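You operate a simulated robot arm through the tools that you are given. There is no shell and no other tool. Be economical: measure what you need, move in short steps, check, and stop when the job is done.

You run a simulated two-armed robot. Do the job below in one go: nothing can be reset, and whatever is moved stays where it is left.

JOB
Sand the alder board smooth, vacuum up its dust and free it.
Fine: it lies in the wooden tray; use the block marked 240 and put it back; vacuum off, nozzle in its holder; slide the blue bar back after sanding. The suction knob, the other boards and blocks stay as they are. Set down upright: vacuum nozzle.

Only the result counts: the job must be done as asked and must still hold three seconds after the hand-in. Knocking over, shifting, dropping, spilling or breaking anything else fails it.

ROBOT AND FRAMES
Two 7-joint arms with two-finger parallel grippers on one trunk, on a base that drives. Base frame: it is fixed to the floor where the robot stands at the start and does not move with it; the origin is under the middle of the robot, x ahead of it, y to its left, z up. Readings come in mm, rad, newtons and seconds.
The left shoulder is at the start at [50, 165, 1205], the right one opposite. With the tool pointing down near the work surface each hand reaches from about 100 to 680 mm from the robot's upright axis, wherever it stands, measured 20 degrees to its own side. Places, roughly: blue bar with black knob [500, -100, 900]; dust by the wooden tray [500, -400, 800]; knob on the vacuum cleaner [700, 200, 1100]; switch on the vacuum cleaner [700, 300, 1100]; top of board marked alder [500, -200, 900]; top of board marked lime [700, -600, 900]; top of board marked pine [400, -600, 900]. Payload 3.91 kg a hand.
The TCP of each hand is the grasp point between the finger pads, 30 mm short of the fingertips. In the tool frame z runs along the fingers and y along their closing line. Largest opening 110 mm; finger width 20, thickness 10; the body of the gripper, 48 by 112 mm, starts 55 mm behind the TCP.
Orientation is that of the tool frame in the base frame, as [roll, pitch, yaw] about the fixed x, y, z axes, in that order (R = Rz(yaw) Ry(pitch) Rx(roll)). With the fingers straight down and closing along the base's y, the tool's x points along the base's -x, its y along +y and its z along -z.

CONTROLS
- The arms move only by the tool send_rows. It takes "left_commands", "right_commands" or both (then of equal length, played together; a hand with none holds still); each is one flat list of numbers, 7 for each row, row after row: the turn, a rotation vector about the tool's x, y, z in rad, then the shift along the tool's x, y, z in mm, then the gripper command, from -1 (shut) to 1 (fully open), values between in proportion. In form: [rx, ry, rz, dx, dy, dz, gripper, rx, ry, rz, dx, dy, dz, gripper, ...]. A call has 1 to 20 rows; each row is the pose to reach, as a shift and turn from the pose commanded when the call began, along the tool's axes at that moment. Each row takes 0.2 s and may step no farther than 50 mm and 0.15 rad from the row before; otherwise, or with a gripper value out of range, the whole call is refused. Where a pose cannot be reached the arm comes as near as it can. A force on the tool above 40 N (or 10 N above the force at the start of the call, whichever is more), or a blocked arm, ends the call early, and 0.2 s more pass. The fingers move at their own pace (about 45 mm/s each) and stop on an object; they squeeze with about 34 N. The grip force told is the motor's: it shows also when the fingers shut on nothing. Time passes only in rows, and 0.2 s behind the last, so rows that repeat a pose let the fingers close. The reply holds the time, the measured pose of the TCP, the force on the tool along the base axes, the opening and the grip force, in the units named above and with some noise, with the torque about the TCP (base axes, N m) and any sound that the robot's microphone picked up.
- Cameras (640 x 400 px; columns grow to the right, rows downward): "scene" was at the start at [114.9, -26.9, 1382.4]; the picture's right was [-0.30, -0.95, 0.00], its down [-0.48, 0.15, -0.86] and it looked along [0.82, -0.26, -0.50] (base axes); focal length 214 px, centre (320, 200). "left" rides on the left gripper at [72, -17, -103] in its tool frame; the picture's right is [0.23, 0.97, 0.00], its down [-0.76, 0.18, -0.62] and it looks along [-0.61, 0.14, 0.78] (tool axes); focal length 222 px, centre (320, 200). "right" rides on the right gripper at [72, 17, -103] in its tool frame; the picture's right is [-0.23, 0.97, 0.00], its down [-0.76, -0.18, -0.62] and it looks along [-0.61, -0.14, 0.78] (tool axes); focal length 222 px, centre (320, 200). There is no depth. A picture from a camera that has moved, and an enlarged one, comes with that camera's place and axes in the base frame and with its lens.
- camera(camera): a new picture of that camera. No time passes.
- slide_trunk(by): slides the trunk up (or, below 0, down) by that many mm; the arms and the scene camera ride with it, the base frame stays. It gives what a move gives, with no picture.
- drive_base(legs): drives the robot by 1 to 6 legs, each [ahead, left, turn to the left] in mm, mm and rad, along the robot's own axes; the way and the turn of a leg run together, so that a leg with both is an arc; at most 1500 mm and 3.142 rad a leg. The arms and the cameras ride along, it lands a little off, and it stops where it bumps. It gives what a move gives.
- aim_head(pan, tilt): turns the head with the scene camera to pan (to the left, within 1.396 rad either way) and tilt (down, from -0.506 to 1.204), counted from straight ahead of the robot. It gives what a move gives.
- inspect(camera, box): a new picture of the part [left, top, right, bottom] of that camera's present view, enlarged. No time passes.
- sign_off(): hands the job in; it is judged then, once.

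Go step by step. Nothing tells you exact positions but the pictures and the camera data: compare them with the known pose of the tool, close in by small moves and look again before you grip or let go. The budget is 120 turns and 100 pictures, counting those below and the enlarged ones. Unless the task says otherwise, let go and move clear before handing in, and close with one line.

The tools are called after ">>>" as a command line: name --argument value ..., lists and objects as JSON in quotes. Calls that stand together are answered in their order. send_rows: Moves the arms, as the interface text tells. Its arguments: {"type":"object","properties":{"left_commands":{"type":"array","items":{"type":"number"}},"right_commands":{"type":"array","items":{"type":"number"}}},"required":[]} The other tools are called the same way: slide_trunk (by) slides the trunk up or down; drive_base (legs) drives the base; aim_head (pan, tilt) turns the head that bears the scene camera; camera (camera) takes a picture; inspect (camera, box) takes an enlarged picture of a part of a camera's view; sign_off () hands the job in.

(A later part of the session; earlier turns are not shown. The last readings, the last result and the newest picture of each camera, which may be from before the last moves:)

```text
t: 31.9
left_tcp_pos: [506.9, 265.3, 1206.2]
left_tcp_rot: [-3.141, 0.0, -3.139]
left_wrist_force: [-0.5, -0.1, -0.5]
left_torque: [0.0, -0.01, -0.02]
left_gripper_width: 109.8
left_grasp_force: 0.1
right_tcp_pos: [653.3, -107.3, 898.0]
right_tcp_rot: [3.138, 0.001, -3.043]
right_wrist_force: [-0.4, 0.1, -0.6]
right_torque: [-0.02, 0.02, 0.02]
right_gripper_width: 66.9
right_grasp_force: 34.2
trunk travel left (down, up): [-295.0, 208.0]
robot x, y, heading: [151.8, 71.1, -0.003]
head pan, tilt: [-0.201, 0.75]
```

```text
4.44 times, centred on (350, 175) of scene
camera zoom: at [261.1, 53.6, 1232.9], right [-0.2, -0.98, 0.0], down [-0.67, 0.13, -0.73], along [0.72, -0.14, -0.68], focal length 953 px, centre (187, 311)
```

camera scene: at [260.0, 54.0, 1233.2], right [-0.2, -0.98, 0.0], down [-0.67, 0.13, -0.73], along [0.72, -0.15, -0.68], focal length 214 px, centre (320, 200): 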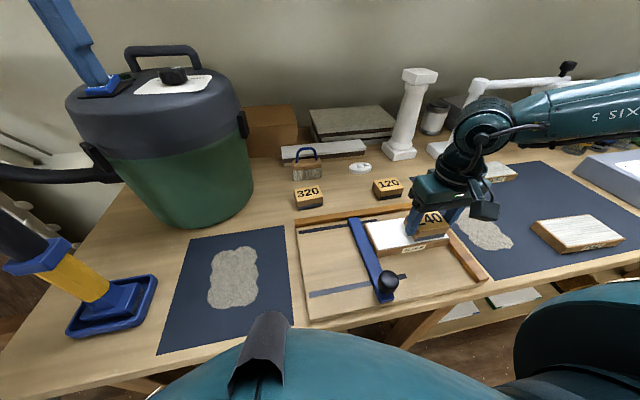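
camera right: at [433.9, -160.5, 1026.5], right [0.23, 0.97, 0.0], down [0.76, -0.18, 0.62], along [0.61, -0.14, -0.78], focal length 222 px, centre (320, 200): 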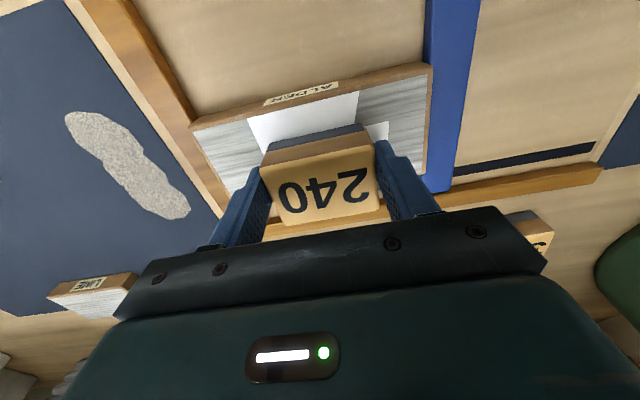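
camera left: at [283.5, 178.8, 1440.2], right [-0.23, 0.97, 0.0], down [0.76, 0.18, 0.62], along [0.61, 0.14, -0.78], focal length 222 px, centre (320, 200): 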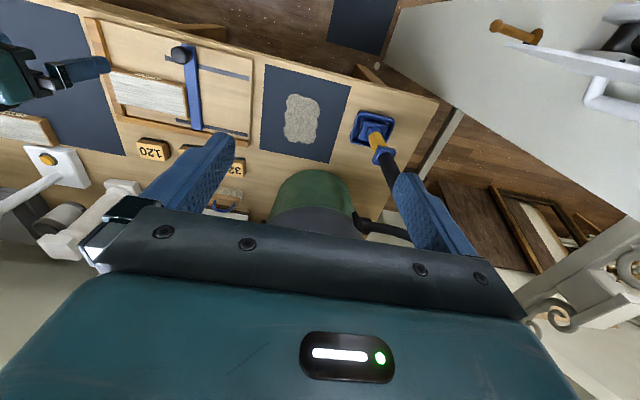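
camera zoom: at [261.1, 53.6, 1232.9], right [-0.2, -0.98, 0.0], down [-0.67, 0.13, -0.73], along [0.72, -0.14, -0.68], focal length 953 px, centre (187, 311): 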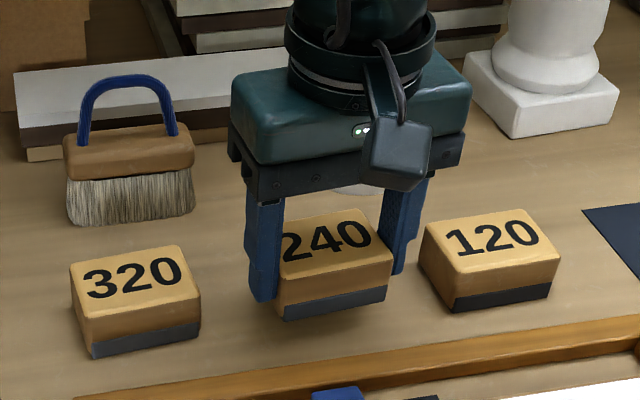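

Still hovering a few mm; lower in small steps until contact.

>>> send_rows --right_commands '[0, 0, 0, 0, 0, 1, -1, 0, 0, 0, 0, 0, 2, -1, 0, 0, 0, 0, 0, 2.5, -1]'

```text
t: 32.7
left_tcp_pos: [507.8, 265.4, 1207.0]
left_tcp_rot: [3.141, 0.002, -3.138]
left_wrist_force: [0.4, 0.5, -0.3]
left_torque: [-0.01, -0.01, -0.02]
left_gripper_width: 109.7
left_grasp_force: 0.2
right_tcp_pos: [653.7, -107.8, 895.6]
right_tcp_rot: [3.138, 0.004, -3.044]
right_wrist_force: [0.2, 0.2, -1.4]
right_torque: [0.02, 0.0, -0.03]
right_gripper_width: 66.6
right_grasp_force: 34.0
trunk travel left (down, up): [-295.0, 208.0]
robot x, y, heading: [149.6, 66.7, 0.002]
head pan, tilt: [-0.201, 0.75]
```

>>> send_rows --right_commands '[0, 0, 0, 0, 0, 0.8, -1, 0, 0, 0, 0, 0, 1.6, -1, 0, 0, 0, 0, 0, 2.2, -1]'

```text
t: 33.5
left_tcp_pos: [507.4, 264.6, 1206.4]
left_tcp_rot: [-3.142, 0.0, -3.139]
left_wrist_force: [-0.1, 0.3, 0.2]
left_torque: [-0.02, -0.01, 0.0]
left_gripper_width: 110.2
left_grasp_force: 0.1
right_tcp_pos: [653.3, -108.5, 894.8]
right_tcp_rot: [3.14, 0.002, -3.044]
right_wrist_force: [0.3, -0.8, 0.7]
right_torque: [-0.03, 0.02, 0.0]
right_gripper_width: 66.9
right_grasp_force: 34.3
trunk travel left (down, up): [-295.0, 208.0]
robot x, y, heading: [149.7, 69.3, 0.005]
head pan, tilt: [-0.201, 0.75]
```

>>> send_rows --right_commands '[0, 0, 0, 0, 0, 1, -1, 0, 0, 0, 0, 0, 2, -1, 0, 0, 0, 0, 0, 2.5, -1]'

>>> inspect --camera "scene" --box '[310, 150, 390, 210]'

```text
t: 34.3
left_tcp_pos: [507.1, 265.7, 1205.7]
left_tcp_rot: [3.14, -0.001, -3.139]
left_wrist_force: [0.7, -0.6, -0.1]
left_torque: [0.01, 0.01, 0.0]
left_gripper_width: 109.9
left_grasp_force: 0.1
right_tcp_pos: [652.3, -108.9, 893.2]
right_tcp_rot: [3.139, 0.002, -3.043]
right_wrist_force: [-0.1, 0.5, -1.0]
right_torque: [0.01, 0.0, -0.02]
right_gripper_width: 67.0
right_grasp_force: 34.1
right hand out of reach, approached as far as the arm can: row 3
trunk travel left (down, up): [-295.0, 208.0]
robot x, y, heading: [147.5, 70.7, -0.0]
head pan, tilt: [-0.201, 0.75]
```

```text
6.67 times, centred on (350, 180) of scene
camera zoom: at [261.2, 53.6, 1232.9], right [-0.2, -0.98, 0.0], down [-0.67, 0.13, -0.73], along [0.72, -0.14, -0.68], focal length 1430 px, centre (120, 333)
```

zoom: 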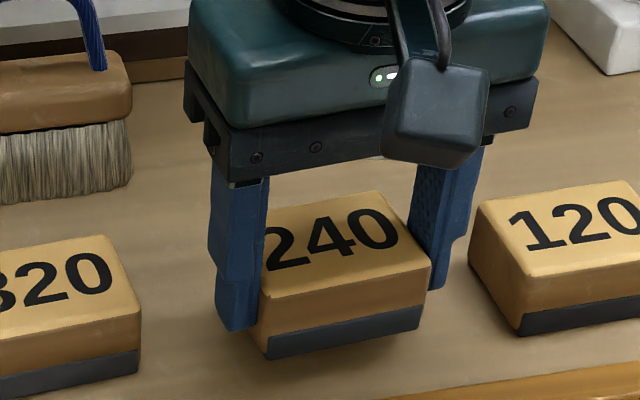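

Arm is at its reach limit; the last couple of millimetres I'll take with the trunk.

>>> slide_trunk --by -1.5

```text
t: 34.8
left_tcp_pos: [507.6, 265.9, 1205.0]
left_tcp_rot: [-3.141, 0.001, -3.138]
left_wrist_force: [0.0, -0.3, -0.6]
left_torque: [0.03, 0.02, -0.03]
left_gripper_width: 109.6
left_grasp_force: 0.1
right_tcp_pos: [652.1, -107.7, 890.2]
right_tcp_rot: [3.139, 0.001, -3.045]
right_wrist_force: [-0.7, -0.9, -0.8]
right_torque: [0.02, -0.02, 0.01]
right_gripper_width: 67.3
right_grasp_force: 34.2
trunk travel left (down, up): [-294.0, 209.0]
robot x, y, heading: [151.7, 70.9, 0.001]
head pan, tilt: [-0.201, 0.75]
```

>>> slide_trunk --by -1.5

>>> inspect --camera "scene" --box '[310, 150, 390, 210]'

>>> inspect --camera "right" --box '[180, 80, 460, 250]'

```text
t: 35.3
left_tcp_pos: [507.1, 265.8, 1203.1]
left_tcp_rot: [-3.141, 0.001, -3.138]
left_wrist_force: [0.7, 0.7, 0.5]
left_torque: [0.0, 0.0, -0.03]
left_gripper_width: 109.8
left_grasp_force: 0.1
right_tcp_pos: [652.8, -108.3, 890.2]
right_tcp_rot: [3.14, 0.002, -3.044]
right_wrist_force: [0.2, -0.1, -0.6]
right_torque: [0.0, 0.01, -0.02]
right_gripper_width: 66.9
right_grasp_force: 33.4
trunk travel left (down, up): [-292.0, 211.0]
robot x, y, heading: [150.0, 68.1, 0.002]
head pan, tilt: [-0.201, 0.75]
```

```text
6.67 times, centred on (350, 180) of scene
camera zoom: at [261.1, 53.6, 1229.9], right [-0.2, -0.98, 0.0], down [-0.67, 0.13, -0.73], along [0.72, -0.14, -0.68], focal length 1430 px, centre (120, 333)
```

zoom: 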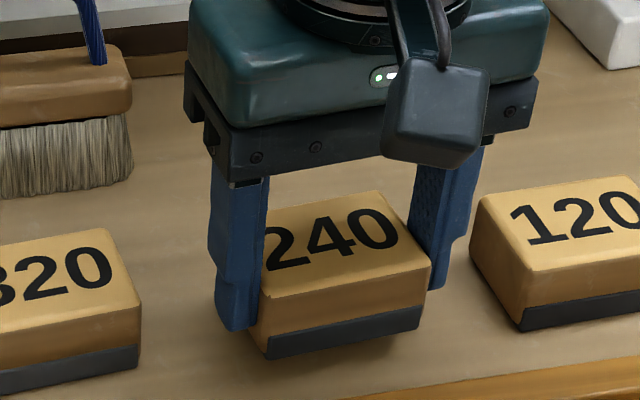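

```text
2.29 times, centred on (320, 165) of right
camera zoom: at [577.8, -99.0, 993.7], right [0.13, 0.99, 0.0], down [0.77, -0.1, 0.62], along [0.62, -0.08, -0.78], focal length 508 px, centre (320, 280)
```

zoom: 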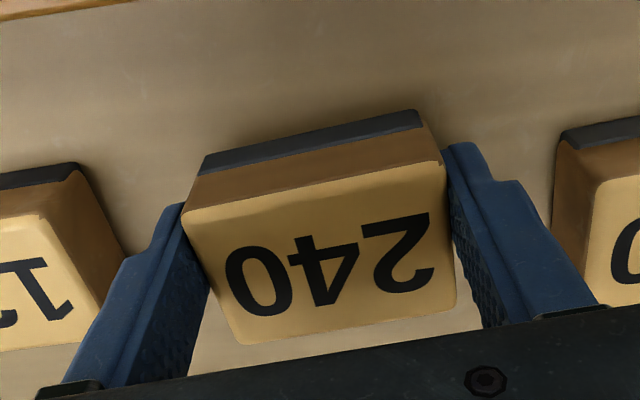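

Comparing pictures, the block slid up about 18 mm in the fingers during the first press, so it still hangs some 9 mm above the table. Lower by trunk further.

>>> slide_trunk --by -5

>>> inspect --camera "scene" --box '[310, 150, 390, 210]'

```text
t: 35.9
left_tcp_pos: [507.5, 264.3, 1198.3]
left_tcp_rot: [3.141, 0.0, -3.139]
left_wrist_force: [-0.4, 0.4, 0.6]
left_torque: [-0.01, 0.0, 0.02]
left_gripper_width: 109.8
left_grasp_force: 0.1
right_tcp_pos: [652.8, -108.8, 884.9]
right_tcp_rot: [3.141, 0.001, -3.043]
right_wrist_force: [-0.7, -0.5, -0.9]
right_torque: [0.01, 0.02, 0.0]
right_gripper_width: 67.0
right_grasp_force: 33.6
trunk travel left (down, up): [-287.0, 216.0]
robot x, y, heading: [152.7, 73.0, 0.005]
head pan, tilt: [-0.201, 0.75]
```

```text
6.67 times, centred on (350, 180) of scene
camera zoom: at [261.0, 53.6, 1224.9], right [-0.2, -0.98, 0.0], down [-0.67, 0.13, -0.73], along [0.72, -0.14, -0.68], focal length 1430 px, centre (120, 333)
```

zoom: 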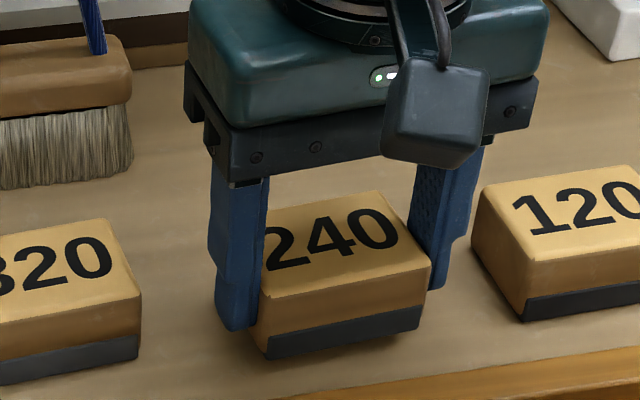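

>>> slide_trunk --by -2.5

```text
t: 36.4
left_tcp_pos: [507.0, 265.2, 1196.0]
left_tcp_rot: [-3.141, 0.0, -3.138]
left_wrist_force: [-0.2, -0.4, -0.3]
left_torque: [-0.01, 0.02, 0.0]
left_gripper_width: 109.8
left_grasp_force: 0.0
right_tcp_pos: [651.9, -109.1, 883.0]
right_tcp_rot: [3.139, 0.001, -3.044]
right_wrist_force: [0.1, 0.8, -0.1]
right_torque: [-0.03, 0.02, 0.01]
right_gripper_width: 66.7
right_grasp_force: 34.1
trunk travel left (down, up): [-285.0, 218.0]
robot x, y, heading: [151.7, 68.2, 0.0]
head pan, tilt: [-0.201, 0.75]
```

>>> slide_trunk --by -2

>>> inspect --camera "scene" --box '[290, 150, 410, 240]'

```text
t: 36.9
left_tcp_pos: [507.5, 265.3, 1194.1]
left_tcp_rot: [3.141, 0.001, -3.137]
left_wrist_force: [-0.2, -0.5, 0.3]
left_torque: [-0.01, 0.03, 0.0]
left_gripper_width: 109.7
left_grasp_force: 0.0
right_tcp_pos: [652.1, -107.1, 879.7]
right_tcp_rot: [3.14, 0.001, -3.045]
right_wrist_force: [-0.9, 0.9, 0.0]
right_torque: [-0.01, 0.01, 0.03]
right_gripper_width: 67.0
right_grasp_force: 34.3
trunk travel left (down, up): [-283.0, 220.0]
robot x, y, heading: [150.8, 70.4, -0.002]
head pan, tilt: [-0.201, 0.75]
```

```text
4.44 times, centred on (350, 195) of scene
camera zoom: at [261.1, 53.6, 1220.4], right [-0.2, -0.98, 0.0], down [-0.67, 0.13, -0.73], along [0.72, -0.14, -0.68], focal length 953 px, centre (187, 222)
```

zoom: 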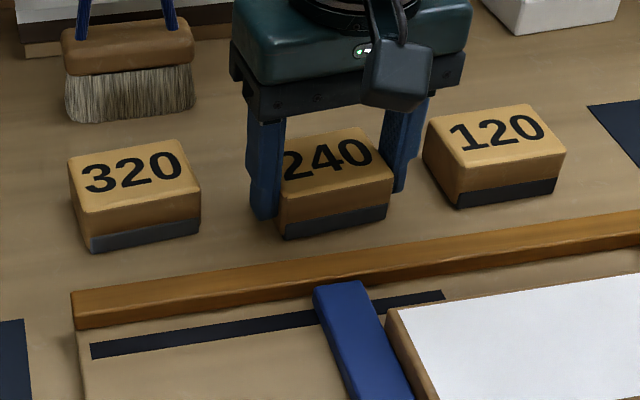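

>>> slide_trunk --by -1.5

```text
t: 37.4
left_tcp_pos: [505.7, 265.8, 1193.3]
left_tcp_rot: [3.141, 0.0, -3.139]
left_wrist_force: [-0.4, 0.3, 0.0]
left_torque: [0.03, 0.01, 0.0]
left_gripper_width: 110.0
left_grasp_force: 0.1
right_tcp_pos: [653.4, -108.5, 878.5]
right_tcp_rot: [3.138, 0.001, -3.042]
right_wrist_force: [-0.7, -1.0, 0.0]
right_torque: [-0.02, 0.01, 0.0]
right_gripper_width: 67.1
right_grasp_force: 34.4
trunk travel left (down, up): [-281.0, 222.0]
robot x, y, heading: [152.7, 70.3, 0.006]
head pan, tilt: [-0.201, 0.75]
```

>>> slide_trunk --by -1.5

>>> inspect --camera "scene" --box '[310, 160, 390, 220]'

```text
t: 37.9
left_tcp_pos: [506.9, 264.7, 1191.2]
left_tcp_rot: [3.141, 0.001, -3.14]
left_wrist_force: [0.1, -0.3, 0.1]
left_torque: [-0.01, -0.02, 0.01]
left_gripper_width: 110.0
left_grasp_force: 0.0
right_tcp_pos: [652.7, -108.7, 878.6]
right_tcp_rot: [3.139, 0.006, -3.044]
right_wrist_force: [-0.6, -0.9, 8.2]
right_torque: [-0.31, 0.11, -0.01]
right_gripper_width: 67.1
right_grasp_force: 33.9
trunk travel left (down, up): [-280.0, 223.0]
robot x, y, heading: [151.1, 66.2, 0.004]
head pan, tilt: [-0.201, 0.75]
```

```text
6.67 times, centred on (350, 190) of scene
camera zoom: at [260.5, 53.7, 1217.6], right [-0.2, -0.98, 0.0], down [-0.67, 0.13, -0.73], along [0.72, -0.14, -0.68], focal length 1430 px, centre (120, 267)
```

zoom: 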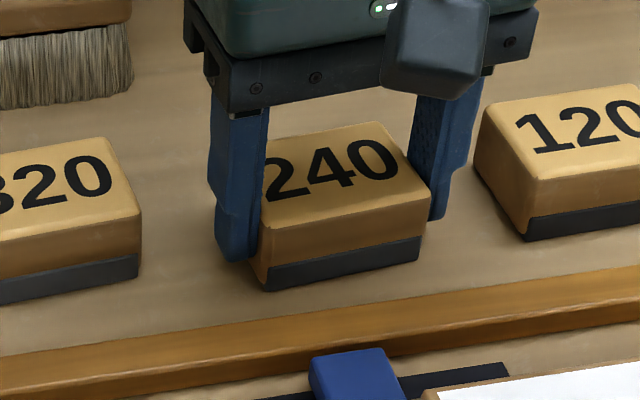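

Contact (8 N). Release: open to 80 mm, then rise straight up.

>>> send_rows --right_commands '[0, 0, 0, 0, 0, 0, 0.4, 0, 0, 0, 0, 0, 0, 0.4, 0, 0, 0, 0, 0, 0, 0.4, 0, 0, 0, 0, 0, -30, 0.4, 0, 0, 0, 0, 0, -70, 0.4, 0, 0, 0, 0, 0, -100, 0.4]'

>>> inspect --camera "scene" --box '[260, 140, 420, 260]'

```text
t: 39.3
left_tcp_pos: [508.0, 264.9, 1190.7]
left_tcp_rot: [-3.141, 0.0, -3.138]
left_wrist_force: [-1.4, -0.9, 0.2]
left_torque: [-0.01, 0.01, 0.01]
left_gripper_width: 109.7
left_grasp_force: 0.2
right_tcp_pos: [651.1, -107.7, 976.5]
right_tcp_rot: [3.14, 0.001, -3.045]
right_wrist_force: [-0.3, 0.0, 0.1]
right_torque: [0.02, 0.01, 0.0]
right_gripper_width: 77.0
right_grasp_force: 0.0
trunk travel left (down, up): [-280.0, 223.0]
robot x, y, heading: [150.9, 67.2, -0.001]
head pan, tilt: [-0.201, 0.75]
```

```text
3.33 times, centred on (340, 200) of scene
camera zoom: at [261.0, 53.6, 1217.4], right [-0.2, -0.98, 0.0], down [-0.67, 0.13, -0.73], along [0.72, -0.14, -0.68], focal length 715 px, centre (253, 200)
```

zoom: 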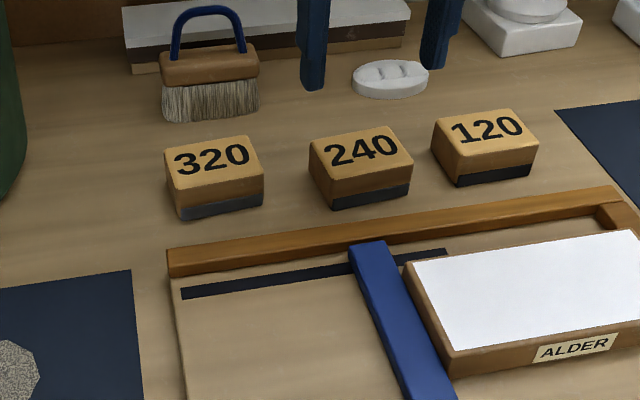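

Block 240 is back in place. Now the blue bar: move the right hand above its knob at about [397,-88].

>>> send_rows --right_commands '[0, 0, 0.05, 42, 7.4, -10, 0.4, 0, 0, 0.097, 84, 14.8, -20, 0.4, 0, 0, 0.097, 126, 22, -20, 0.4, 0, 0, 0.097, 168, 30, -20, 0.4, 0, 0, 0.097, 210, 37, -20, 0.4, 0, 0, 0.097, 251, 44.5, -20, 0.4, 0, 0, 0.097, 251, 44.5, -20, 0.4]'

>>> camera --camera "right"

>>> inspect --camera "scene" --box '[280, 180, 520, 330]'

```text
t: 40.9
left_tcp_pos: [507.2, 265.2, 1190.8]
left_tcp_rot: [3.14, 0.001, -3.138]
left_wrist_force: [1.2, 0.0, -1.0]
left_torque: [-0.02, 0.0, -0.03]
left_gripper_width: 110.1
left_grasp_force: 0.0
right_tcp_pos: [396.1, -90.6, 998.6]
right_tcp_rot: [3.139, 0.002, 3.141]
right_wrist_force: [0.0, 0.5, 0.5]
right_torque: [0.02, 0.04, 0.01]
right_gripper_width: 77.2
right_grasp_force: 0.0
trunk travel left (down, up): [-280.0, 223.0]
robot x, y, heading: [152.6, 70.9, -0.002]
head pan, tilt: [-0.201, 0.75]
```

```text
58 pictures are left
camera right: at [324.1, -73.8, 1101.1], right [0.23, 0.97, 0.0], down [0.76, -0.18, 0.62], along [0.61, -0.14, -0.78], focal length 222 px, centre (320, 200)
```

right: 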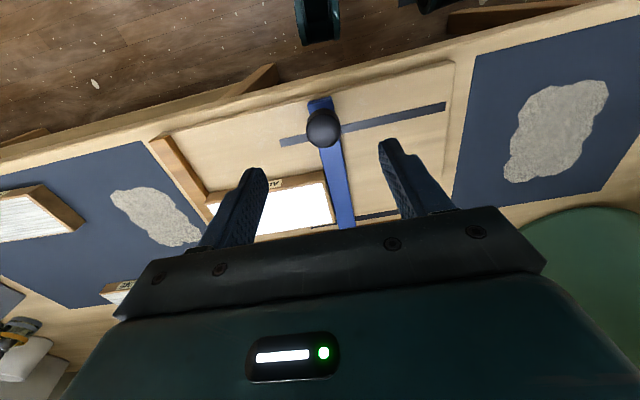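

```text
2.67 times, centred on (400, 255) of scene
camera zoom: at [261.2, 53.6, 1217.4], right [-0.2, -0.98, 0.0], down [-0.67, 0.13, -0.73], along [0.72, -0.14, -0.68], focal length 572 px, centre (107, 53)
```

zoom: 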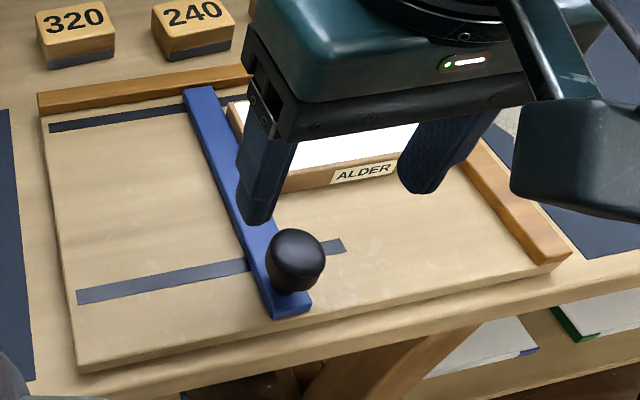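

Knob confirmed near [398,-88]. Descend around it and close.

>>> send_rows --right_commands '[0, 0, 0, -2, 2.5, 30, 0.4, 0, 0, 0, -2, 2.5, 60, 0.4, 0, 0, 0, -2, 2.5, 90, 0.4, 0, 0, 0, -2, 2.5, 90, 0.4]'

>>> inspect --camera "right" --box '[180, 40, 460, 220]'

>>> inspect --camera "scene" --box '[320, 210, 440, 300]'

```text
t: 41.9
left_tcp_pos: [506.3, 264.5, 1190.7]
left_tcp_rot: [-3.141, -0.002, -3.138]
left_wrist_force: [0.6, 0.9, 1.3]
left_torque: [-0.01, -0.03, 0.0]
left_gripper_width: 109.6
left_grasp_force: 0.1
right_tcp_pos: [410.8, -80.6, 907.9]
right_tcp_rot: [3.14, -0.003, 3.141]
right_wrist_force: [-0.7, 0.0, 0.6]
right_torque: [-0.01, 0.01, 0.0]
right_gripper_width: 77.0
right_grasp_force: 0.0
right hand out of reach, approached as far as the arm can: row 2, 3, 4
trunk travel left (down, up): [-280.0, 223.0]
robot x, y, heading: [148.0, 70.4, 0.0]
head pan, tilt: [-0.201, 0.75]
```

```text
2.22 times, centred on (320, 130) of right
camera zoom: at [338.4, -63.7, 1012.3], right [0.23, 0.97, 0.0], down [0.76, -0.18, 0.62], along [0.61, -0.14, -0.78], focal length 494 px, centre (320, 356)
```

zoom: 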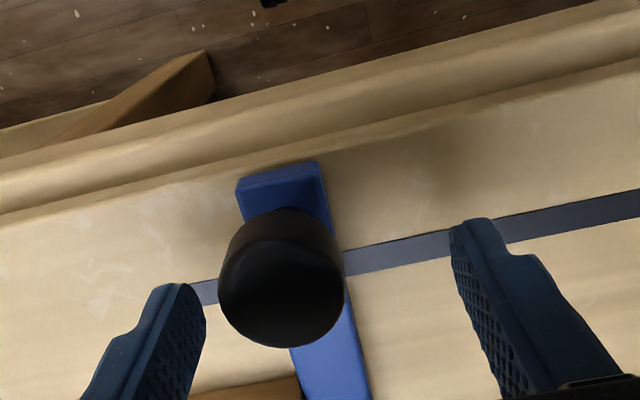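

```text
4.44 times, centred on (380, 255) of scene
camera zoom: at [261.0, 53.7, 1217.4], right [-0.2, -0.98, 0.0], down [-0.67, 0.13, -0.73], along [0.72, -0.14, -0.68], focal length 953 px, centre (53, -44)
```

zoom: 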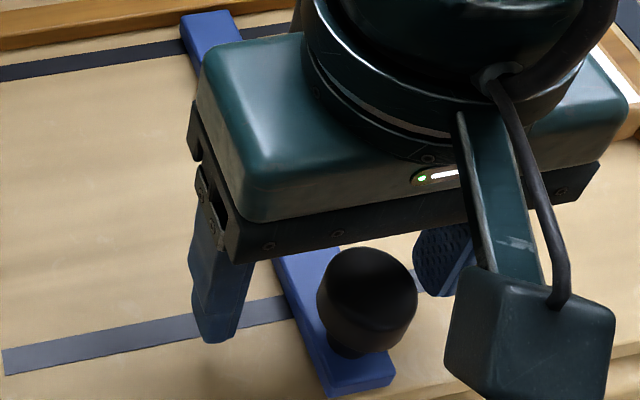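

The knob is too near the body for a vertical hand; raise, back the base off 90 mm, and retry.

>>> send_rows --right_commands '[0, 0, 0, 0, 0, -40, 0.4, 0, 0, 0, 0, 0, -80, 0.4]'

>>> drive_base --legs '[[-90, 0, 0]]'

```text
t: 42.5
left_tcp_pos: [507.2, 265.9, 1191.0]
left_tcp_rot: [-3.142, 0.002, -3.139]
left_wrist_force: [0.1, 0.5, 0.2]
left_torque: [-0.07, 0.0, -0.01]
left_gripper_width: 110.1
left_grasp_force: 0.0
right_tcp_pos: [411.5, -80.3, 988.2]
right_tcp_rot: [3.141, 0.0, -3.139]
right_wrist_force: [0.3, -0.6, 0.5]
right_torque: [0.0, -0.03, 0.04]
right_gripper_width: 77.0
right_grasp_force: 0.0
trunk travel left (down, up): [-280.0, 223.0]
robot x, y, heading: [149.5, 72.7, -0.001]
head pan, tilt: [-0.201, 0.75]
```

```text
t: 43.7
left_tcp_pos: [421.2, 262.1, 1187.5]
left_tcp_rot: [3.138, -0.009, 3.137]
left_wrist_force: [-0.5, 0.4, -1.0]
left_torque: [-0.03, 0.01, -0.02]
left_gripper_width: 110.3
left_grasp_force: 0.0
right_tcp_pos: [325.4, -83.2, 987.8]
right_tcp_rot: [3.14, 0.002, 3.139]
right_wrist_force: [0.0, 0.0, 0.3]
right_torque: [-0.02, -0.01, -0.01]
right_gripper_width: 76.8
right_grasp_force: 0.0
trunk travel left (down, up): [-280.0, 223.0]
robot x, y, heading: [61.8, 70.8, -0.003]
head pan, tilt: [-0.201, 0.75]
stopped in leg 1: the robot was blocked; the commanded pose is now the measured one
```

The drive was stopped just short; I'll look for what blocked.

>>> aim_head --pan 0.4 --tilt 0.6

>>> camera --camera "scene"

>>> camera --camera "left"

```text
t: 44.7
left_tcp_pos: [420.6, 260.4, 1187.9]
left_tcp_rot: [3.137, -0.007, 3.138]
left_wrist_force: [-0.4, -0.1, -0.1]
left_torque: [-0.01, 0.02, -0.01]
left_gripper_width: 110.0
left_grasp_force: 0.0
right_tcp_pos: [324.0, -83.1, 988.3]
right_tcp_rot: [3.139, 0.001, 3.139]
right_wrist_force: [0.1, -0.5, 0.8]
right_torque: [0.02, 0.01, 0.02]
right_gripper_width: 77.0
right_grasp_force: 0.1
trunk travel left (down, up): [-280.0, 223.0]
robot x, y, heading: [63.2, 70.4, -0.001]
head pan, tilt: [0.4, 0.6]
```

```text
54 pictures are left
camera scene: at [173.7, 103.0, 1230.1], right [0.39, -0.92, 0.0], down [-0.52, -0.22, -0.82], along [0.76, 0.32, -0.57], focal length 214 px, centre (320, 200)
```

scene: 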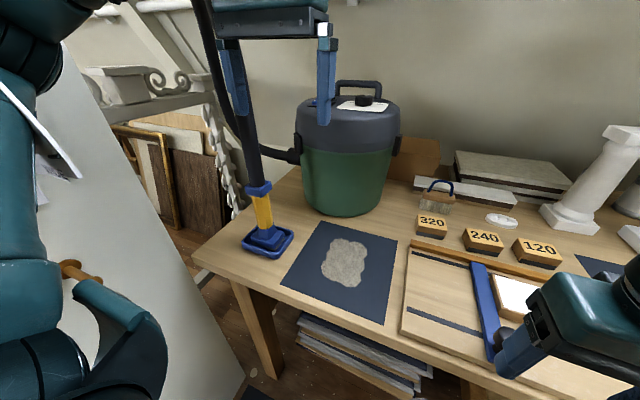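

```text
53 pictures are left
camera left: at [348.3, 244.5, 1292.5], right [-0.22, 0.98, 0.01], down [0.77, 0.17, 0.62], along [0.6, 0.14, -0.79], focal length 222 px, centre (320, 200)
```

left: 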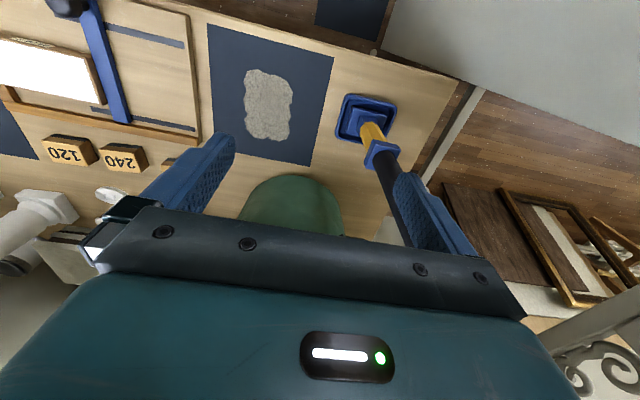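

Nothing was disturbed (left elbow is close to the white panel). The right hand can reach the knob now; approach it.

>>> send_rows --right_commands '[0, 0, 0, -36, -2, 0, 0.4, 0, 0, 0, -73.5, -5, 0, 0.4, 0, 0, 0, -73.5, -5, 40, 0.4, 0, 0, 0, -73.5, -5, 80, 0.4, 0, 0, 0, -73.5, -5, 80, 0.4]'

>>> inspect --camera "right" --box '[180, 40, 460, 220]'

```text
t: 45.9
left_tcp_pos: [420.6, 260.9, 1187.4]
left_tcp_rot: [3.137, -0.007, 3.137]
left_wrist_force: [0.3, -0.1, 0.6]
left_torque: [0.0, 0.0, -0.03]
left_gripper_width: 110.1
left_grasp_force: 0.0
right_tcp_pos: [396.5, -88.1, 907.0]
right_tcp_rot: [3.14, 0.0, 3.142]
right_wrist_force: [-0.5, -0.2, -0.8]
right_torque: [-0.02, -0.02, 0.0]
right_gripper_width: 77.0
right_grasp_force: 0.1
trunk travel left (down, up): [-280.0, 223.0]
robot x, y, heading: [58.1, 67.3, -0.003]
head pan, tilt: [0.4, 0.6]
```

```text
2.22 times, centred on (320, 130) of right
camera zoom: at [322.5, -71.2, 1010.7], right [0.23, 0.97, 0.0], down [0.76, -0.18, 0.62], along [0.61, -0.14, -0.78], focal length 494 px, centre (320, 356)
```

zoom: 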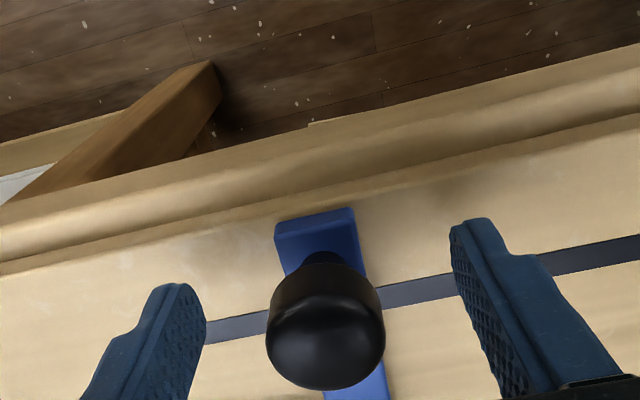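

Knob is centred at the TCP; close on it, then pull left in small steps.

>>> send_rows --right_commands '[0, 0, 0, 0, 0, 0, -1, 0, 0, 0, 0, 0, 0, -1, 0, 0, 0, 0, 0, 0, -1, 0, 0, 0, 0, 0, 0, -1, 0, 0, 0, 0, 8, 0, -1, 0, 0, 0, 0, 16, 0, -1]'

```text
t: 47.3
left_tcp_pos: [419.7, 261.5, 1186.9]
left_tcp_rot: [3.136, -0.006, 3.137]
left_wrist_force: [0.2, -0.3, -0.5]
left_torque: [-0.01, 0.01, -0.04]
left_gripper_width: 110.0
left_grasp_force: 0.0
right_tcp_pos: [394.9, -72.4, 905.5]
right_tcp_rot: [3.14, -0.002, 3.141]
right_wrist_force: [-11.8, -2.7, 4.9]
right_torque: [-0.79, -0.39, 0.18]
right_gripper_width: 31.3
right_grasp_force: 45.2
trunk travel left (down, up): [-280.0, 223.0]
robot x, y, heading: [61.4, 67.9, -0.003]
head pan, tilt: [0.4, 0.6]
```

It slides. Continue to the left end, gently.

>>> send_rows --right_commands '[0, 0, 0, -1, 15, 0, -1, 0, 0, 0, -1, 30, 0, -1, 0, 0, 0, -1, 45, 0, -1, 0, 0, 0, -1, 60, 0, -1, 0, 0, 0, -1, 72, 0, -1, 0, 0, 0, -1, 80, 0, -1]'

>>> aim_head --pan -0.2 --tilt 0.75

>>> inspect --camera "scene" --box '[220, 120, 460, 300]'

```text
t: 48.7
left_tcp_pos: [419.4, 259.8, 1188.0]
left_tcp_rot: [3.136, -0.006, 3.138]
left_wrist_force: [-0.2, -0.7, 0.5]
left_torque: [-0.04, 0.03, 0.01]
left_gripper_width: 110.0
left_grasp_force: 0.1
right_tcp_pos: [397.2, -22.1, 913.5]
right_tcp_rot: [3.139, -0.001, 3.138]
right_wrist_force: [0.9, -2.5, -32.8]
right_torque: [-0.42, 0.14, -0.02]
right_gripper_width: 32.0
right_grasp_force: 45.0
right hand out of reach, approached as far as the arm can: row 4, 5, 6
trunk travel left (down, up): [-280.0, 223.0]
robot x, y, heading: [61.9, 66.0, -0.005]
head pan, tilt: [0.4, 0.6]
```

```text
t: 49.7
left_tcp_pos: [422.3, 262.1, 1188.8]
left_tcp_rot: [3.136, -0.009, 3.136]
left_wrist_force: [0.4, -0.4, 0.0]
left_torque: [0.03, 0.01, 0.0]
left_gripper_width: 110.1
left_grasp_force: 0.0
right_tcp_pos: [396.5, -20.3, 914.2]
right_tcp_rot: [3.14, 0.002, 3.138]
right_wrist_force: [12.6, -1.4, -29.6]
right_torque: [-0.41, -0.08, -0.03]
right_gripper_width: 31.7
right_grasp_force: 45.2
trunk travel left (down, up): [-280.0, 223.0]
robot x, y, heading: [62.3, 69.6, 0.001]
head pan, tilt: [-0.201, 0.75]
```

```text
2.22 times, centred on (340, 210) of scene
camera zoom: at [174.4, 52.6, 1217.0], right [-0.2, -0.98, 0.0], down [-0.67, 0.14, -0.73], along [0.71, -0.15, -0.68], focal length 477 px, centre (276, 178)
```

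zoom: 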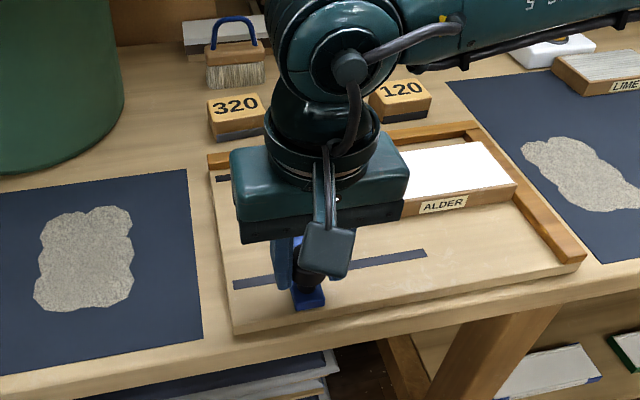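

The right arm hit its reach limit with the bar at y≈-21. I'll release, retreat the right hand, and finish with the left hand.

>>> send_rows --right_commands '[0, 0, 0, 0, 0, 2, 0.3, 0, 0, 0, 0, 0, 2, 0.3, 0, 0, 0, 0, 0, 2, 0.3, 0, 0, 0, 0, 0, -30, 0.3, 0, 0, 0, 0, 0, -70, 0.3, 0, 0, 0, 0, -40, -100, 0.3, 0, 0, 0, 0, -85, -110, 0.3, 0, 0, 0, 0, -130, -110, 0.3, 0, 0, 0, 0, -175, -110, 0.3, 0, 0, 0, 0, -220, -110, 0.3]'

>>> camera --camera "scene"

```text
t: 51.9
left_tcp_pos: [421.5, 260.3, 1188.6]
left_tcp_rot: [3.136, -0.008, 3.134]
left_wrist_force: [-0.1, -0.3, 0.3]
left_torque: [0.01, -0.01, -0.01]
left_gripper_width: 109.8
left_grasp_force: 0.1
right_tcp_pos: [395.7, -245.3, 1023.7]
right_tcp_rot: [3.138, 0.0, 3.141]
right_wrist_force: [-0.6, 1.1, 0.2]
right_torque: [0.02, 0.0, -0.01]
right_gripper_width: 71.5
right_grasp_force: 0.2
trunk travel left (down, up): [-280.0, 223.0]
robot x, y, heading: [59.1, 71.5, -0.004]
head pan, tilt: [-0.201, 0.75]
```

```text
50 pictures are left
camera scene: at [173.3, 51.8, 1217.1], right [-0.2, -0.98, 0.0], down [-0.67, 0.14, -0.73], along [0.72, -0.15, -0.68], focal length 214 px, centre (320, 200)
```

scene: 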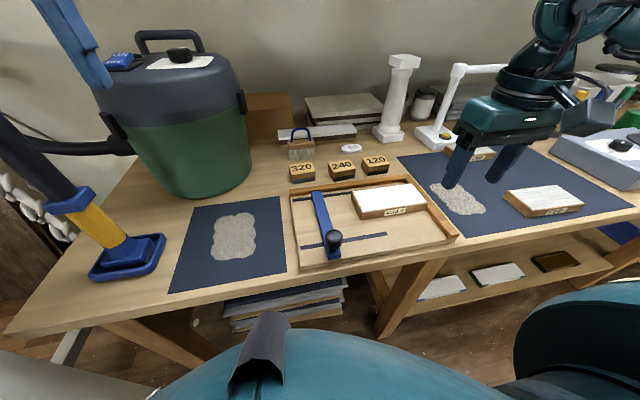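

The bar moved about 65 mm. Bring the left hand above the knob at about [396,-18].

>>> send_rows --left_commands '[0, 0, 0, 3.6, -40, 27, 0.4, 0, 0, 0, 7, -80, 54, 0.4, 0, 0, 0, 11, -120, 81, 0.4, 0, 0, 0, 14, -160, 108, 0.4, 0, 0, 0, 18, -200, 135, 0.4, 0, 0, 0, 22, -240, 162, 0.4, 0, 0, 0, 25, -279, 188, 0.4, 0, 0, 0, 25, -279, 188, 0.4]'

>>> inspect --camera "left" --box '[160, 0, 480, 220]'

```text
t: 53.7
left_tcp_pos: [393.0, -15.3, 999.9]
left_tcp_rot: [3.137, -0.005, 3.135]
left_wrist_force: [-0.3, 0.1, -0.9]
left_torque: [-0.02, 0.01, 0.01]
left_gripper_width: 77.1
left_grasp_force: 0.1
right_tcp_pos: [393.9, -242.2, 1025.8]
right_tcp_rot: [3.138, 0.002, 3.138]
right_wrist_force: [0.0, 0.3, -0.6]
right_torque: [-0.03, 0.01, -0.01]
right_gripper_width: 71.4
right_grasp_force: 0.1
trunk travel left (down, up): [-280.0, 223.0]
robot x, y, heading: [59.9, 70.0, -0.006]
head pan, tilt: [-0.201, 0.75]
```

```text
1.82 times, centred on (320, 110) of left
camera zoom: at [319.9, -32.3, 1103.5], right [-0.22, 0.97, 0.01], down [0.77, 0.17, 0.62], along [0.6, 0.14, -0.78], focal length 404 px, centre (320, 364)
```

zoom: 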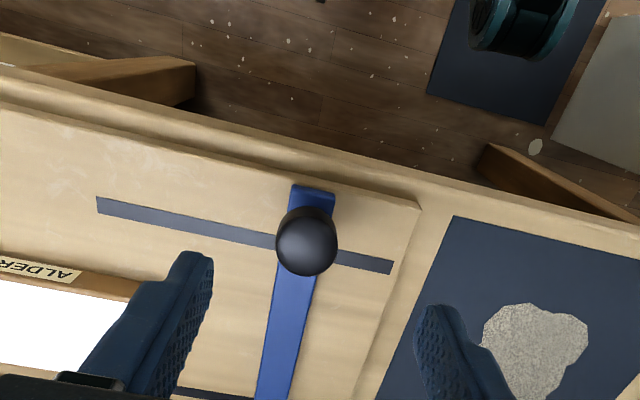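

Knob at [396,-20.5], slot end at y≈+39. Descend and grip.

>>> send_rows --left_commands '[0, 0, 0, -3, -5, 30, 0.4, 0, 0, 0, -3, -5, 60, 0.4, 0, 0, 0, -3, -5, 92, 0.4, 0, 0, 0, -3, -5, 92, -1, 0, 0, 0, -3, -5, 92, -1, 0, 0, 0, -3, -5, 92, -1, 0, 0, 0, -3, -5, 92, -1]'

```text
t: 55.3
left_tcp_pos: [395.4, -19.7, 906.8]
left_tcp_rot: [3.137, -0.005, 3.135]
left_wrist_force: [-0.5, 0.0, -3.0]
left_torque: [-0.46, -0.3, -0.01]
left_gripper_width: 31.8
left_grasp_force: 44.2
right_tcp_pos: [394.0, -242.8, 1024.1]
right_tcp_rot: [3.138, 0.0, 3.137]
right_wrist_force: [-0.2, 0.2, 1.4]
right_torque: [0.0, -0.04, 0.01]
right_gripper_width: 71.4
right_grasp_force: 0.2
trunk travel left (down, up): [-280.0, 223.0]
robot x, y, heading: [56.7, 73.3, -0.007]
head pan, tilt: [-0.201, 0.75]
```

>>> send_rows --left_commands '[0, 0, 0, 0, 10, 0, -1, 0, 0, 0, 0, 20, 0, -1, 0, 0, 0, 0, 30, 0, -1, 0, 0, 0, 0, 36, 0, -1, 0, 0, 0, 0, 41, 0, -1, 0, 0, 0, 0, 45, 0, -1]'

>>> inspect --camera "scene" --box '[260, 160, 480, 290]'

```text
t: 56.7
left_tcp_pos: [396.6, 22.4, 907.0]
left_tcp_rot: [3.139, -0.009, 3.136]
left_wrist_force: [8.7, -20.4, -26.9]
left_torque: [-0.43, -0.47, 0.11]
left_gripper_width: 31.8
left_grasp_force: 45.5
right_tcp_pos: [396.3, -244.6, 1024.8]
right_tcp_rot: [3.136, 0.0, 3.138]
right_wrist_force: [-0.5, -0.1, 0.2]
right_torque: [0.03, 0.01, 0.02]
right_gripper_width: 71.6
right_grasp_force: 0.0
trunk travel left (down, up): [-280.0, 223.0]
robot x, y, heading: [63.7, 68.5, -0.002]
head pan, tilt: [-0.201, 0.75]
```

```text
2.91 times, centred on (370, 225) of scene
camera zoom: at [173.6, 50.6, 1216.9], right [-0.2, -0.98, 0.0], down [-0.67, 0.14, -0.73], along [0.71, -0.15, -0.68], focal length 624 px, centre (174, 127)
```

zoom: 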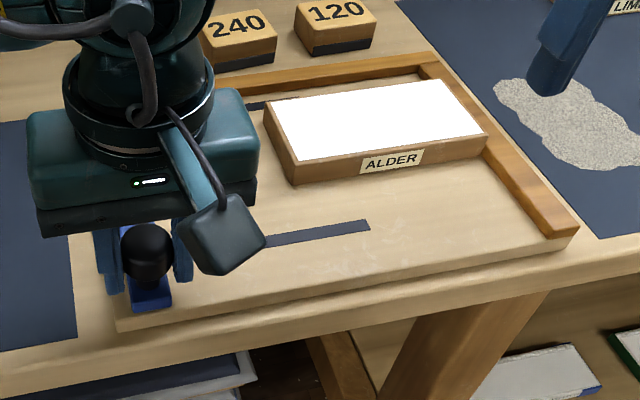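

The bar is at its end stop. Release the knob and rise.

>>> send_rows --left_commands '[0, 0, 0, 0, -3, 0, -1, 0, 0, 0, 0, -3, 0, 0.2, 0, 0, 0, 0, -3, 0, 0.4, 0, 0, 0, 0, -3, 0, 0.4, 0, 0, 0, 0, -3, 0, 0.4, 0, 0, 0, 0, -3, -40, 0.4, 0, 0, 0, 0, -3, -85, 0.4, 0, 0, 0, 0, 30, -120, 0.4, 0, 0, 0, 0, 60, -160, 0.4]'

>>> aim_head --pan 0.55 --tilt 0.5

>>> camera --camera "scene"

>>> camera --camera "left"

```text
t: 58.7
left_tcp_pos: [393.5, 85.2, 1067.4]
left_tcp_rot: [3.138, -0.005, 3.133]
left_wrist_force: [0.4, -0.4, -0.3]
left_torque: [0.0, -0.01, -0.01]
left_gripper_width: 77.1
left_grasp_force: 0.1
right_tcp_pos: [394.1, -243.8, 1026.1]
right_tcp_rot: [3.141, 0.003, 3.139]
right_wrist_force: [0.1, 0.7, -0.7]
right_torque: [0.03, -0.02, 0.01]
right_gripper_width: 71.6
right_grasp_force: 0.1
trunk travel left (down, up): [-280.0, 223.0]
robot x, y, heading: [60.6, 72.3, 0.002]
head pan, tilt: [-0.201, 0.75]
```

```text
t: 59.8
left_tcp_pos: [394.5, 83.2, 1066.4]
left_tcp_rot: [3.137, -0.005, 3.137]
left_wrist_force: [-0.5, 0.6, 0.7]
left_torque: [-0.03, -0.01, -0.02]
left_gripper_width: 76.9
left_grasp_force: 0.0
right_tcp_pos: [394.9, -244.2, 1024.9]
right_tcp_rot: [3.136, -0.001, 3.139]
right_wrist_force: [0.6, 0.1, 0.2]
right_torque: [-0.01, 0.02, 0.02]
right_gripper_width: 71.3
right_grasp_force: 0.1
trunk travel left (down, up): [-280.0, 223.0]
robot x, y, heading: [60.3, 68.7, -0.003]
head pan, tilt: [0.55, 0.499]
```

```text
47 pictures are left
camera scene: at [168.0, 116.9, 1239.3], right [0.52, -0.85, 0.0], down [-0.41, -0.25, -0.88], along [0.75, 0.46, -0.48], focal length 214 px, centre (320, 200)
```

scene: 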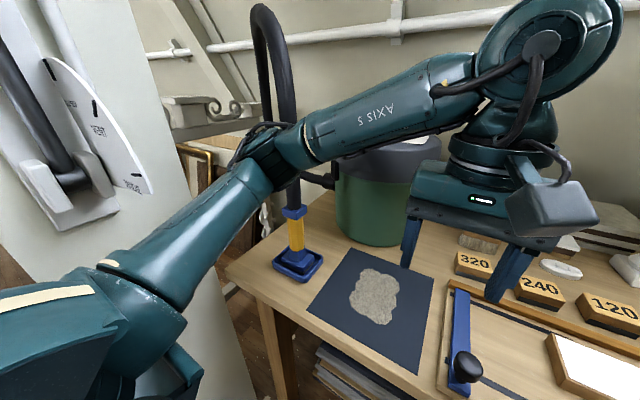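

```text
46 pictures are left
camera left: at [321.5, 67.1, 1170.4], right [-0.22, 0.98, 0.01], down [0.77, 0.17, 0.62], along [0.6, 0.14, -0.78], focal length 222 px, centre (320, 200)
```

left: 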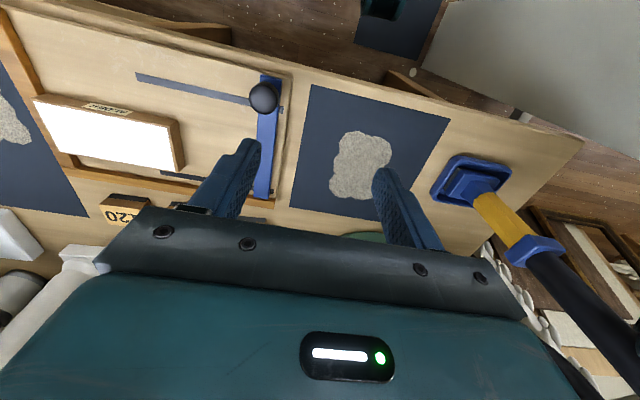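

The bar is back and the dust right of the tray awaits. The nozzle stands vertically at about [469,364], yellow grip z≈890–985. I'll drive forward again and look at the vacuum's top for the switch.

>>> send_rows --left_commands '[0, 0, 0, 40, -20, 0, 0, 0, 0, 0, 80, -40, 20, 0, 0, 0, 0, 110, -50, 40, 0]'

>>> drive_base --legs '[[70, 0, 0]]'

>>> slide_trunk --by 150

>>> aim_head --pan 0.4 --tilt 0.6

>>> camera --camera "scene"

```text
t: 60.8
left_tcp_pos: [286.6, 38.2, 1029.3]
left_tcp_rot: [3.138, -0.005, -3.137]
left_wrist_force: [4.6, 0.8, -0.1]
left_torque: [-0.17, 0.41, -0.13]
left_gripper_width: 54.8
left_grasp_force: 0.1
right_tcp_pos: [394.1, -242.2, 1025.3]
right_tcp_rot: [3.14, 0.002, 3.138]
right_wrist_force: [-0.4, -0.4, -0.4]
right_torque: [-0.01, -0.02, 0.0]
right_gripper_width: 71.5
right_grasp_force: 0.1
trunk travel left (down, up): [-280.0, 223.0]
robot x, y, heading: [64.3, 68.8, 0.001]
head pan, tilt: [0.55, 0.499]
stopped in row 3 (left hand): the force on the tool passed its limit at 43 N (the readings are from after the stop); the commanded pose is now the measured one
```

```text
t: 61.8
left_tcp_pos: [357.1, 36.2, 1030.0]
left_tcp_rot: [3.138, -0.007, -3.136]
left_wrist_force: [9.9, 1.8, -0.2]
left_torque: [-0.21, 1.01, -0.02]
left_gripper_width: 54.8
left_grasp_force: 0.2
right_tcp_pos: [464.9, -243.2, 1024.7]
right_tcp_rot: [3.137, 0.003, 3.14]
right_wrist_force: [0.2, 0.1, 0.0]
right_torque: [0.04, 0.05, -0.02]
right_gripper_width: 71.2
right_grasp_force: 0.1
trunk travel left (down, up): [-280.0, 223.0]
robot x, y, heading: [129.5, 66.2, -0.0]
head pan, tilt: [0.55, 0.499]
```

```text
t: 63.5
left_tcp_pos: [357.8, 37.1, 1179.0]
left_tcp_rot: [3.138, -0.006, -3.136]
left_wrist_force: [4.0, -0.6, -1.0]
left_torque: [0.04, 0.33, 0.05]
left_gripper_width: 54.9
left_grasp_force: 0.1
right_tcp_pos: [465.2, -243.0, 1176.4]
right_tcp_rot: [3.139, 0.001, 3.141]
right_wrist_force: [-1.1, -0.7, 0.0]
right_torque: [-0.02, 0.01, -0.03]
right_gripper_width: 71.6
right_grasp_force: 0.1
trunk travel left (down, up): [-430.0, 74.0]
robot x, y, heading: [131.0, 73.0, -0.001]
head pan, tilt: [0.55, 0.499]
```

```text
t: 64.2
left_tcp_pos: [356.9, 37.4, 1178.8]
left_tcp_rot: [3.139, -0.005, -3.136]
left_wrist_force: [4.9, 0.3, -3.0]
left_torque: [0.07, 0.33, 0.06]
left_gripper_width: 54.9
left_grasp_force: 0.0
right_tcp_pos: [464.5, -242.7, 1175.5]
right_tcp_rot: [3.138, 0.003, 3.14]
right_wrist_force: [-0.4, 1.2, 0.3]
right_torque: [-0.03, 0.02, 0.02]
right_gripper_width: 71.5
right_grasp_force: 0.0
trunk travel left (down, up): [-430.0, 74.0]
robot x, y, heading: [128.6, 68.0, -0.004]
head pan, tilt: [0.4, 0.6]
```

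```text
45 pictures are left
camera scene: at [242.1, 103.8, 1380.3], right [0.39, -0.92, 0.0], down [-0.52, -0.22, -0.83], along [0.76, 0.32, -0.56], focal length 214 px, centre (320, 200)
```

scene: 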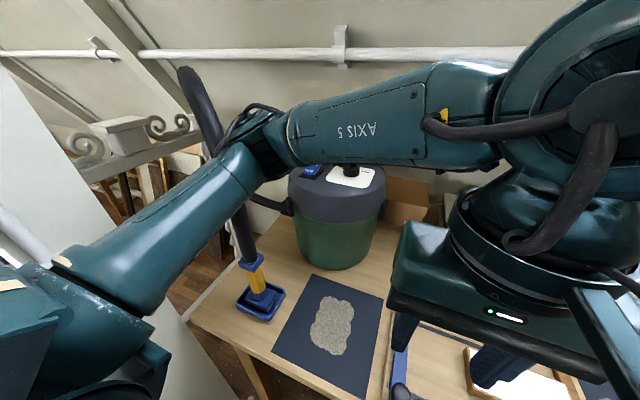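

The hand brushed the robot's own chest; move it forward away and look at the vacuum top.

>>> send_rows --left_commands '[0, 0, 0, -40, 0, 0, 0, 0, 0, 0, -80, 0, 0, 0, 0, 0, 0, -110, -20, 0, 0]'

>>> inspect --camera "scene" --box '[160, 60, 420, 330]'

```text
t: 65.0
left_tcp_pos: [467.6, 16.0, 1179.6]
left_tcp_rot: [3.139, -0.007, -3.139]
left_wrist_force: [-0.8, -0.6, -0.4]
left_torque: [0.01, 0.0, 0.01]
left_gripper_width: 54.9
left_grasp_force: 0.1
right_tcp_pos: [465.4, -243.4, 1174.6]
right_tcp_rot: [3.139, 0.004, 3.139]
right_wrist_force: [-1.0, 0.1, -0.6]
right_torque: [0.01, 0.01, -0.02]
right_gripper_width: 71.5
right_grasp_force: 0.1
trunk travel left (down, up): [-430.0, 74.0]
robot x, y, heading: [130.4, 67.0, -0.007]
head pan, tilt: [0.4, 0.6]
```

```text
1.48 times, centred on (290, 195) of scene
camera zoom: at [242.5, 103.0, 1380.3], right [0.39, -0.92, 0.0], down [-0.52, -0.22, -0.83], along [0.76, 0.32, -0.56], focal length 318 px, centre (364, 207)
```

zoom: 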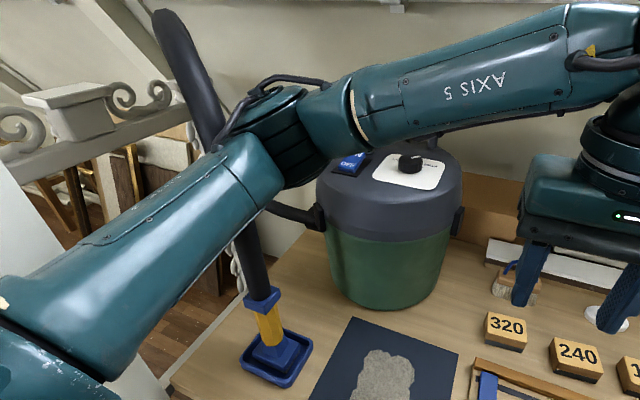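

Estimates: switch near [660,300,1150]. The left elbow could foul the hose from here, so I'll shift the base right/forward to approach the switch from the right side.

>>> drive_base --legs '[[45, -110, 0]]'

>>> send_rows --left_commands '[0, 0, 0, 0, 25, -40, -1, 0, 0, 0, 0, 50, -80, -1, 0, 0, 0, 0, 90, -100, -1, 0, 0, 0, 0, 130, -100, -1, 0, 0, 0, 0, 170, -100, -1, 0, 0, 0, 0, 200, -100, -1]'

>>> camera --camera "scene"

>>> camera --camera "left"

```text
t: 66.7
left_tcp_pos: [513.1, -94.7, 1179.1]
left_tcp_rot: [3.138, -0.007, -3.139]
left_wrist_force: [-0.4, 0.8, 0.1]
left_torque: [-0.01, 0.01, -0.02]
left_gripper_width: 55.3
left_grasp_force: 0.1
right_tcp_pos: [508.5, -354.8, 1174.7]
right_tcp_rot: [3.138, 0.002, 3.137]
right_wrist_force: [0.1, -0.7, -0.7]
right_torque: [0.02, 0.01, 0.01]
right_gripper_width: 71.5
right_grasp_force: 0.0
trunk travel left (down, up): [-430.0, 74.0]
robot x, y, heading: [176.4, -41.5, -0.004]
head pan, tilt: [0.4, 0.6]
```

```text
t: 68.1
left_tcp_pos: [511.3, 107.9, 1279.9]
left_tcp_rot: [3.14, -0.008, -3.14]
left_wrist_force: [-0.5, 0.1, 0.1]
left_torque: [0.04, -0.02, 0.01]
left_gripper_width: 0.0
left_grasp_force: 33.9
right_tcp_pos: [508.2, -353.9, 1175.0]
right_tcp_rot: [3.14, 0.004, 3.139]
right_wrist_force: [0.4, 0.3, -0.3]
right_torque: [0.01, 0.02, 0.02]
right_gripper_width: 71.5
right_grasp_force: 0.1
trunk travel left (down, up): [-430.0, 74.0]
robot x, y, heading: [176.1, -41.8, -0.004]
head pan, tilt: [0.4, 0.6]
```

```text
43 pictures are left
camera scene: at [286.5, -6.5, 1380.3], right [0.39, -0.92, 0.0], down [-0.52, -0.22, -0.83], along [0.76, 0.32, -0.56], focal length 214 px, centre (320, 200)
```

scene: 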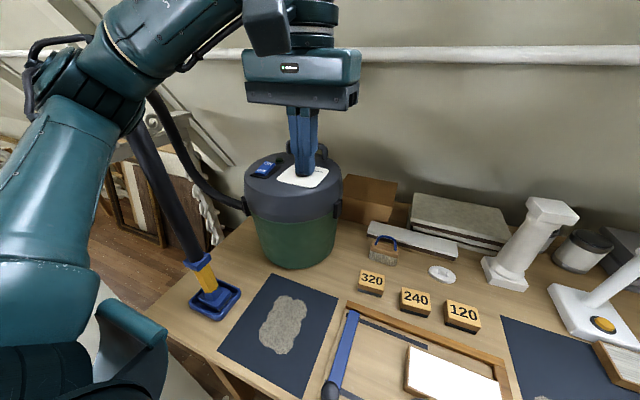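

```text
42 pictures are left
camera left: at [438.7, 90.6, 1385.0], right [-0.23, 0.97, 0.0], down [0.77, 0.18, 0.62], along [0.6, 0.14, -0.79], focal length 222 px, centre (320, 200)
```

left: 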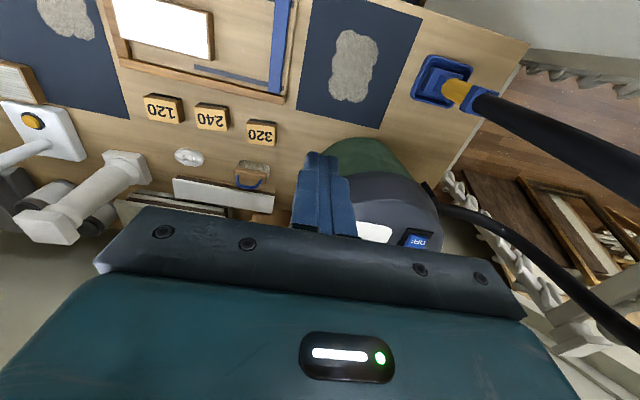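

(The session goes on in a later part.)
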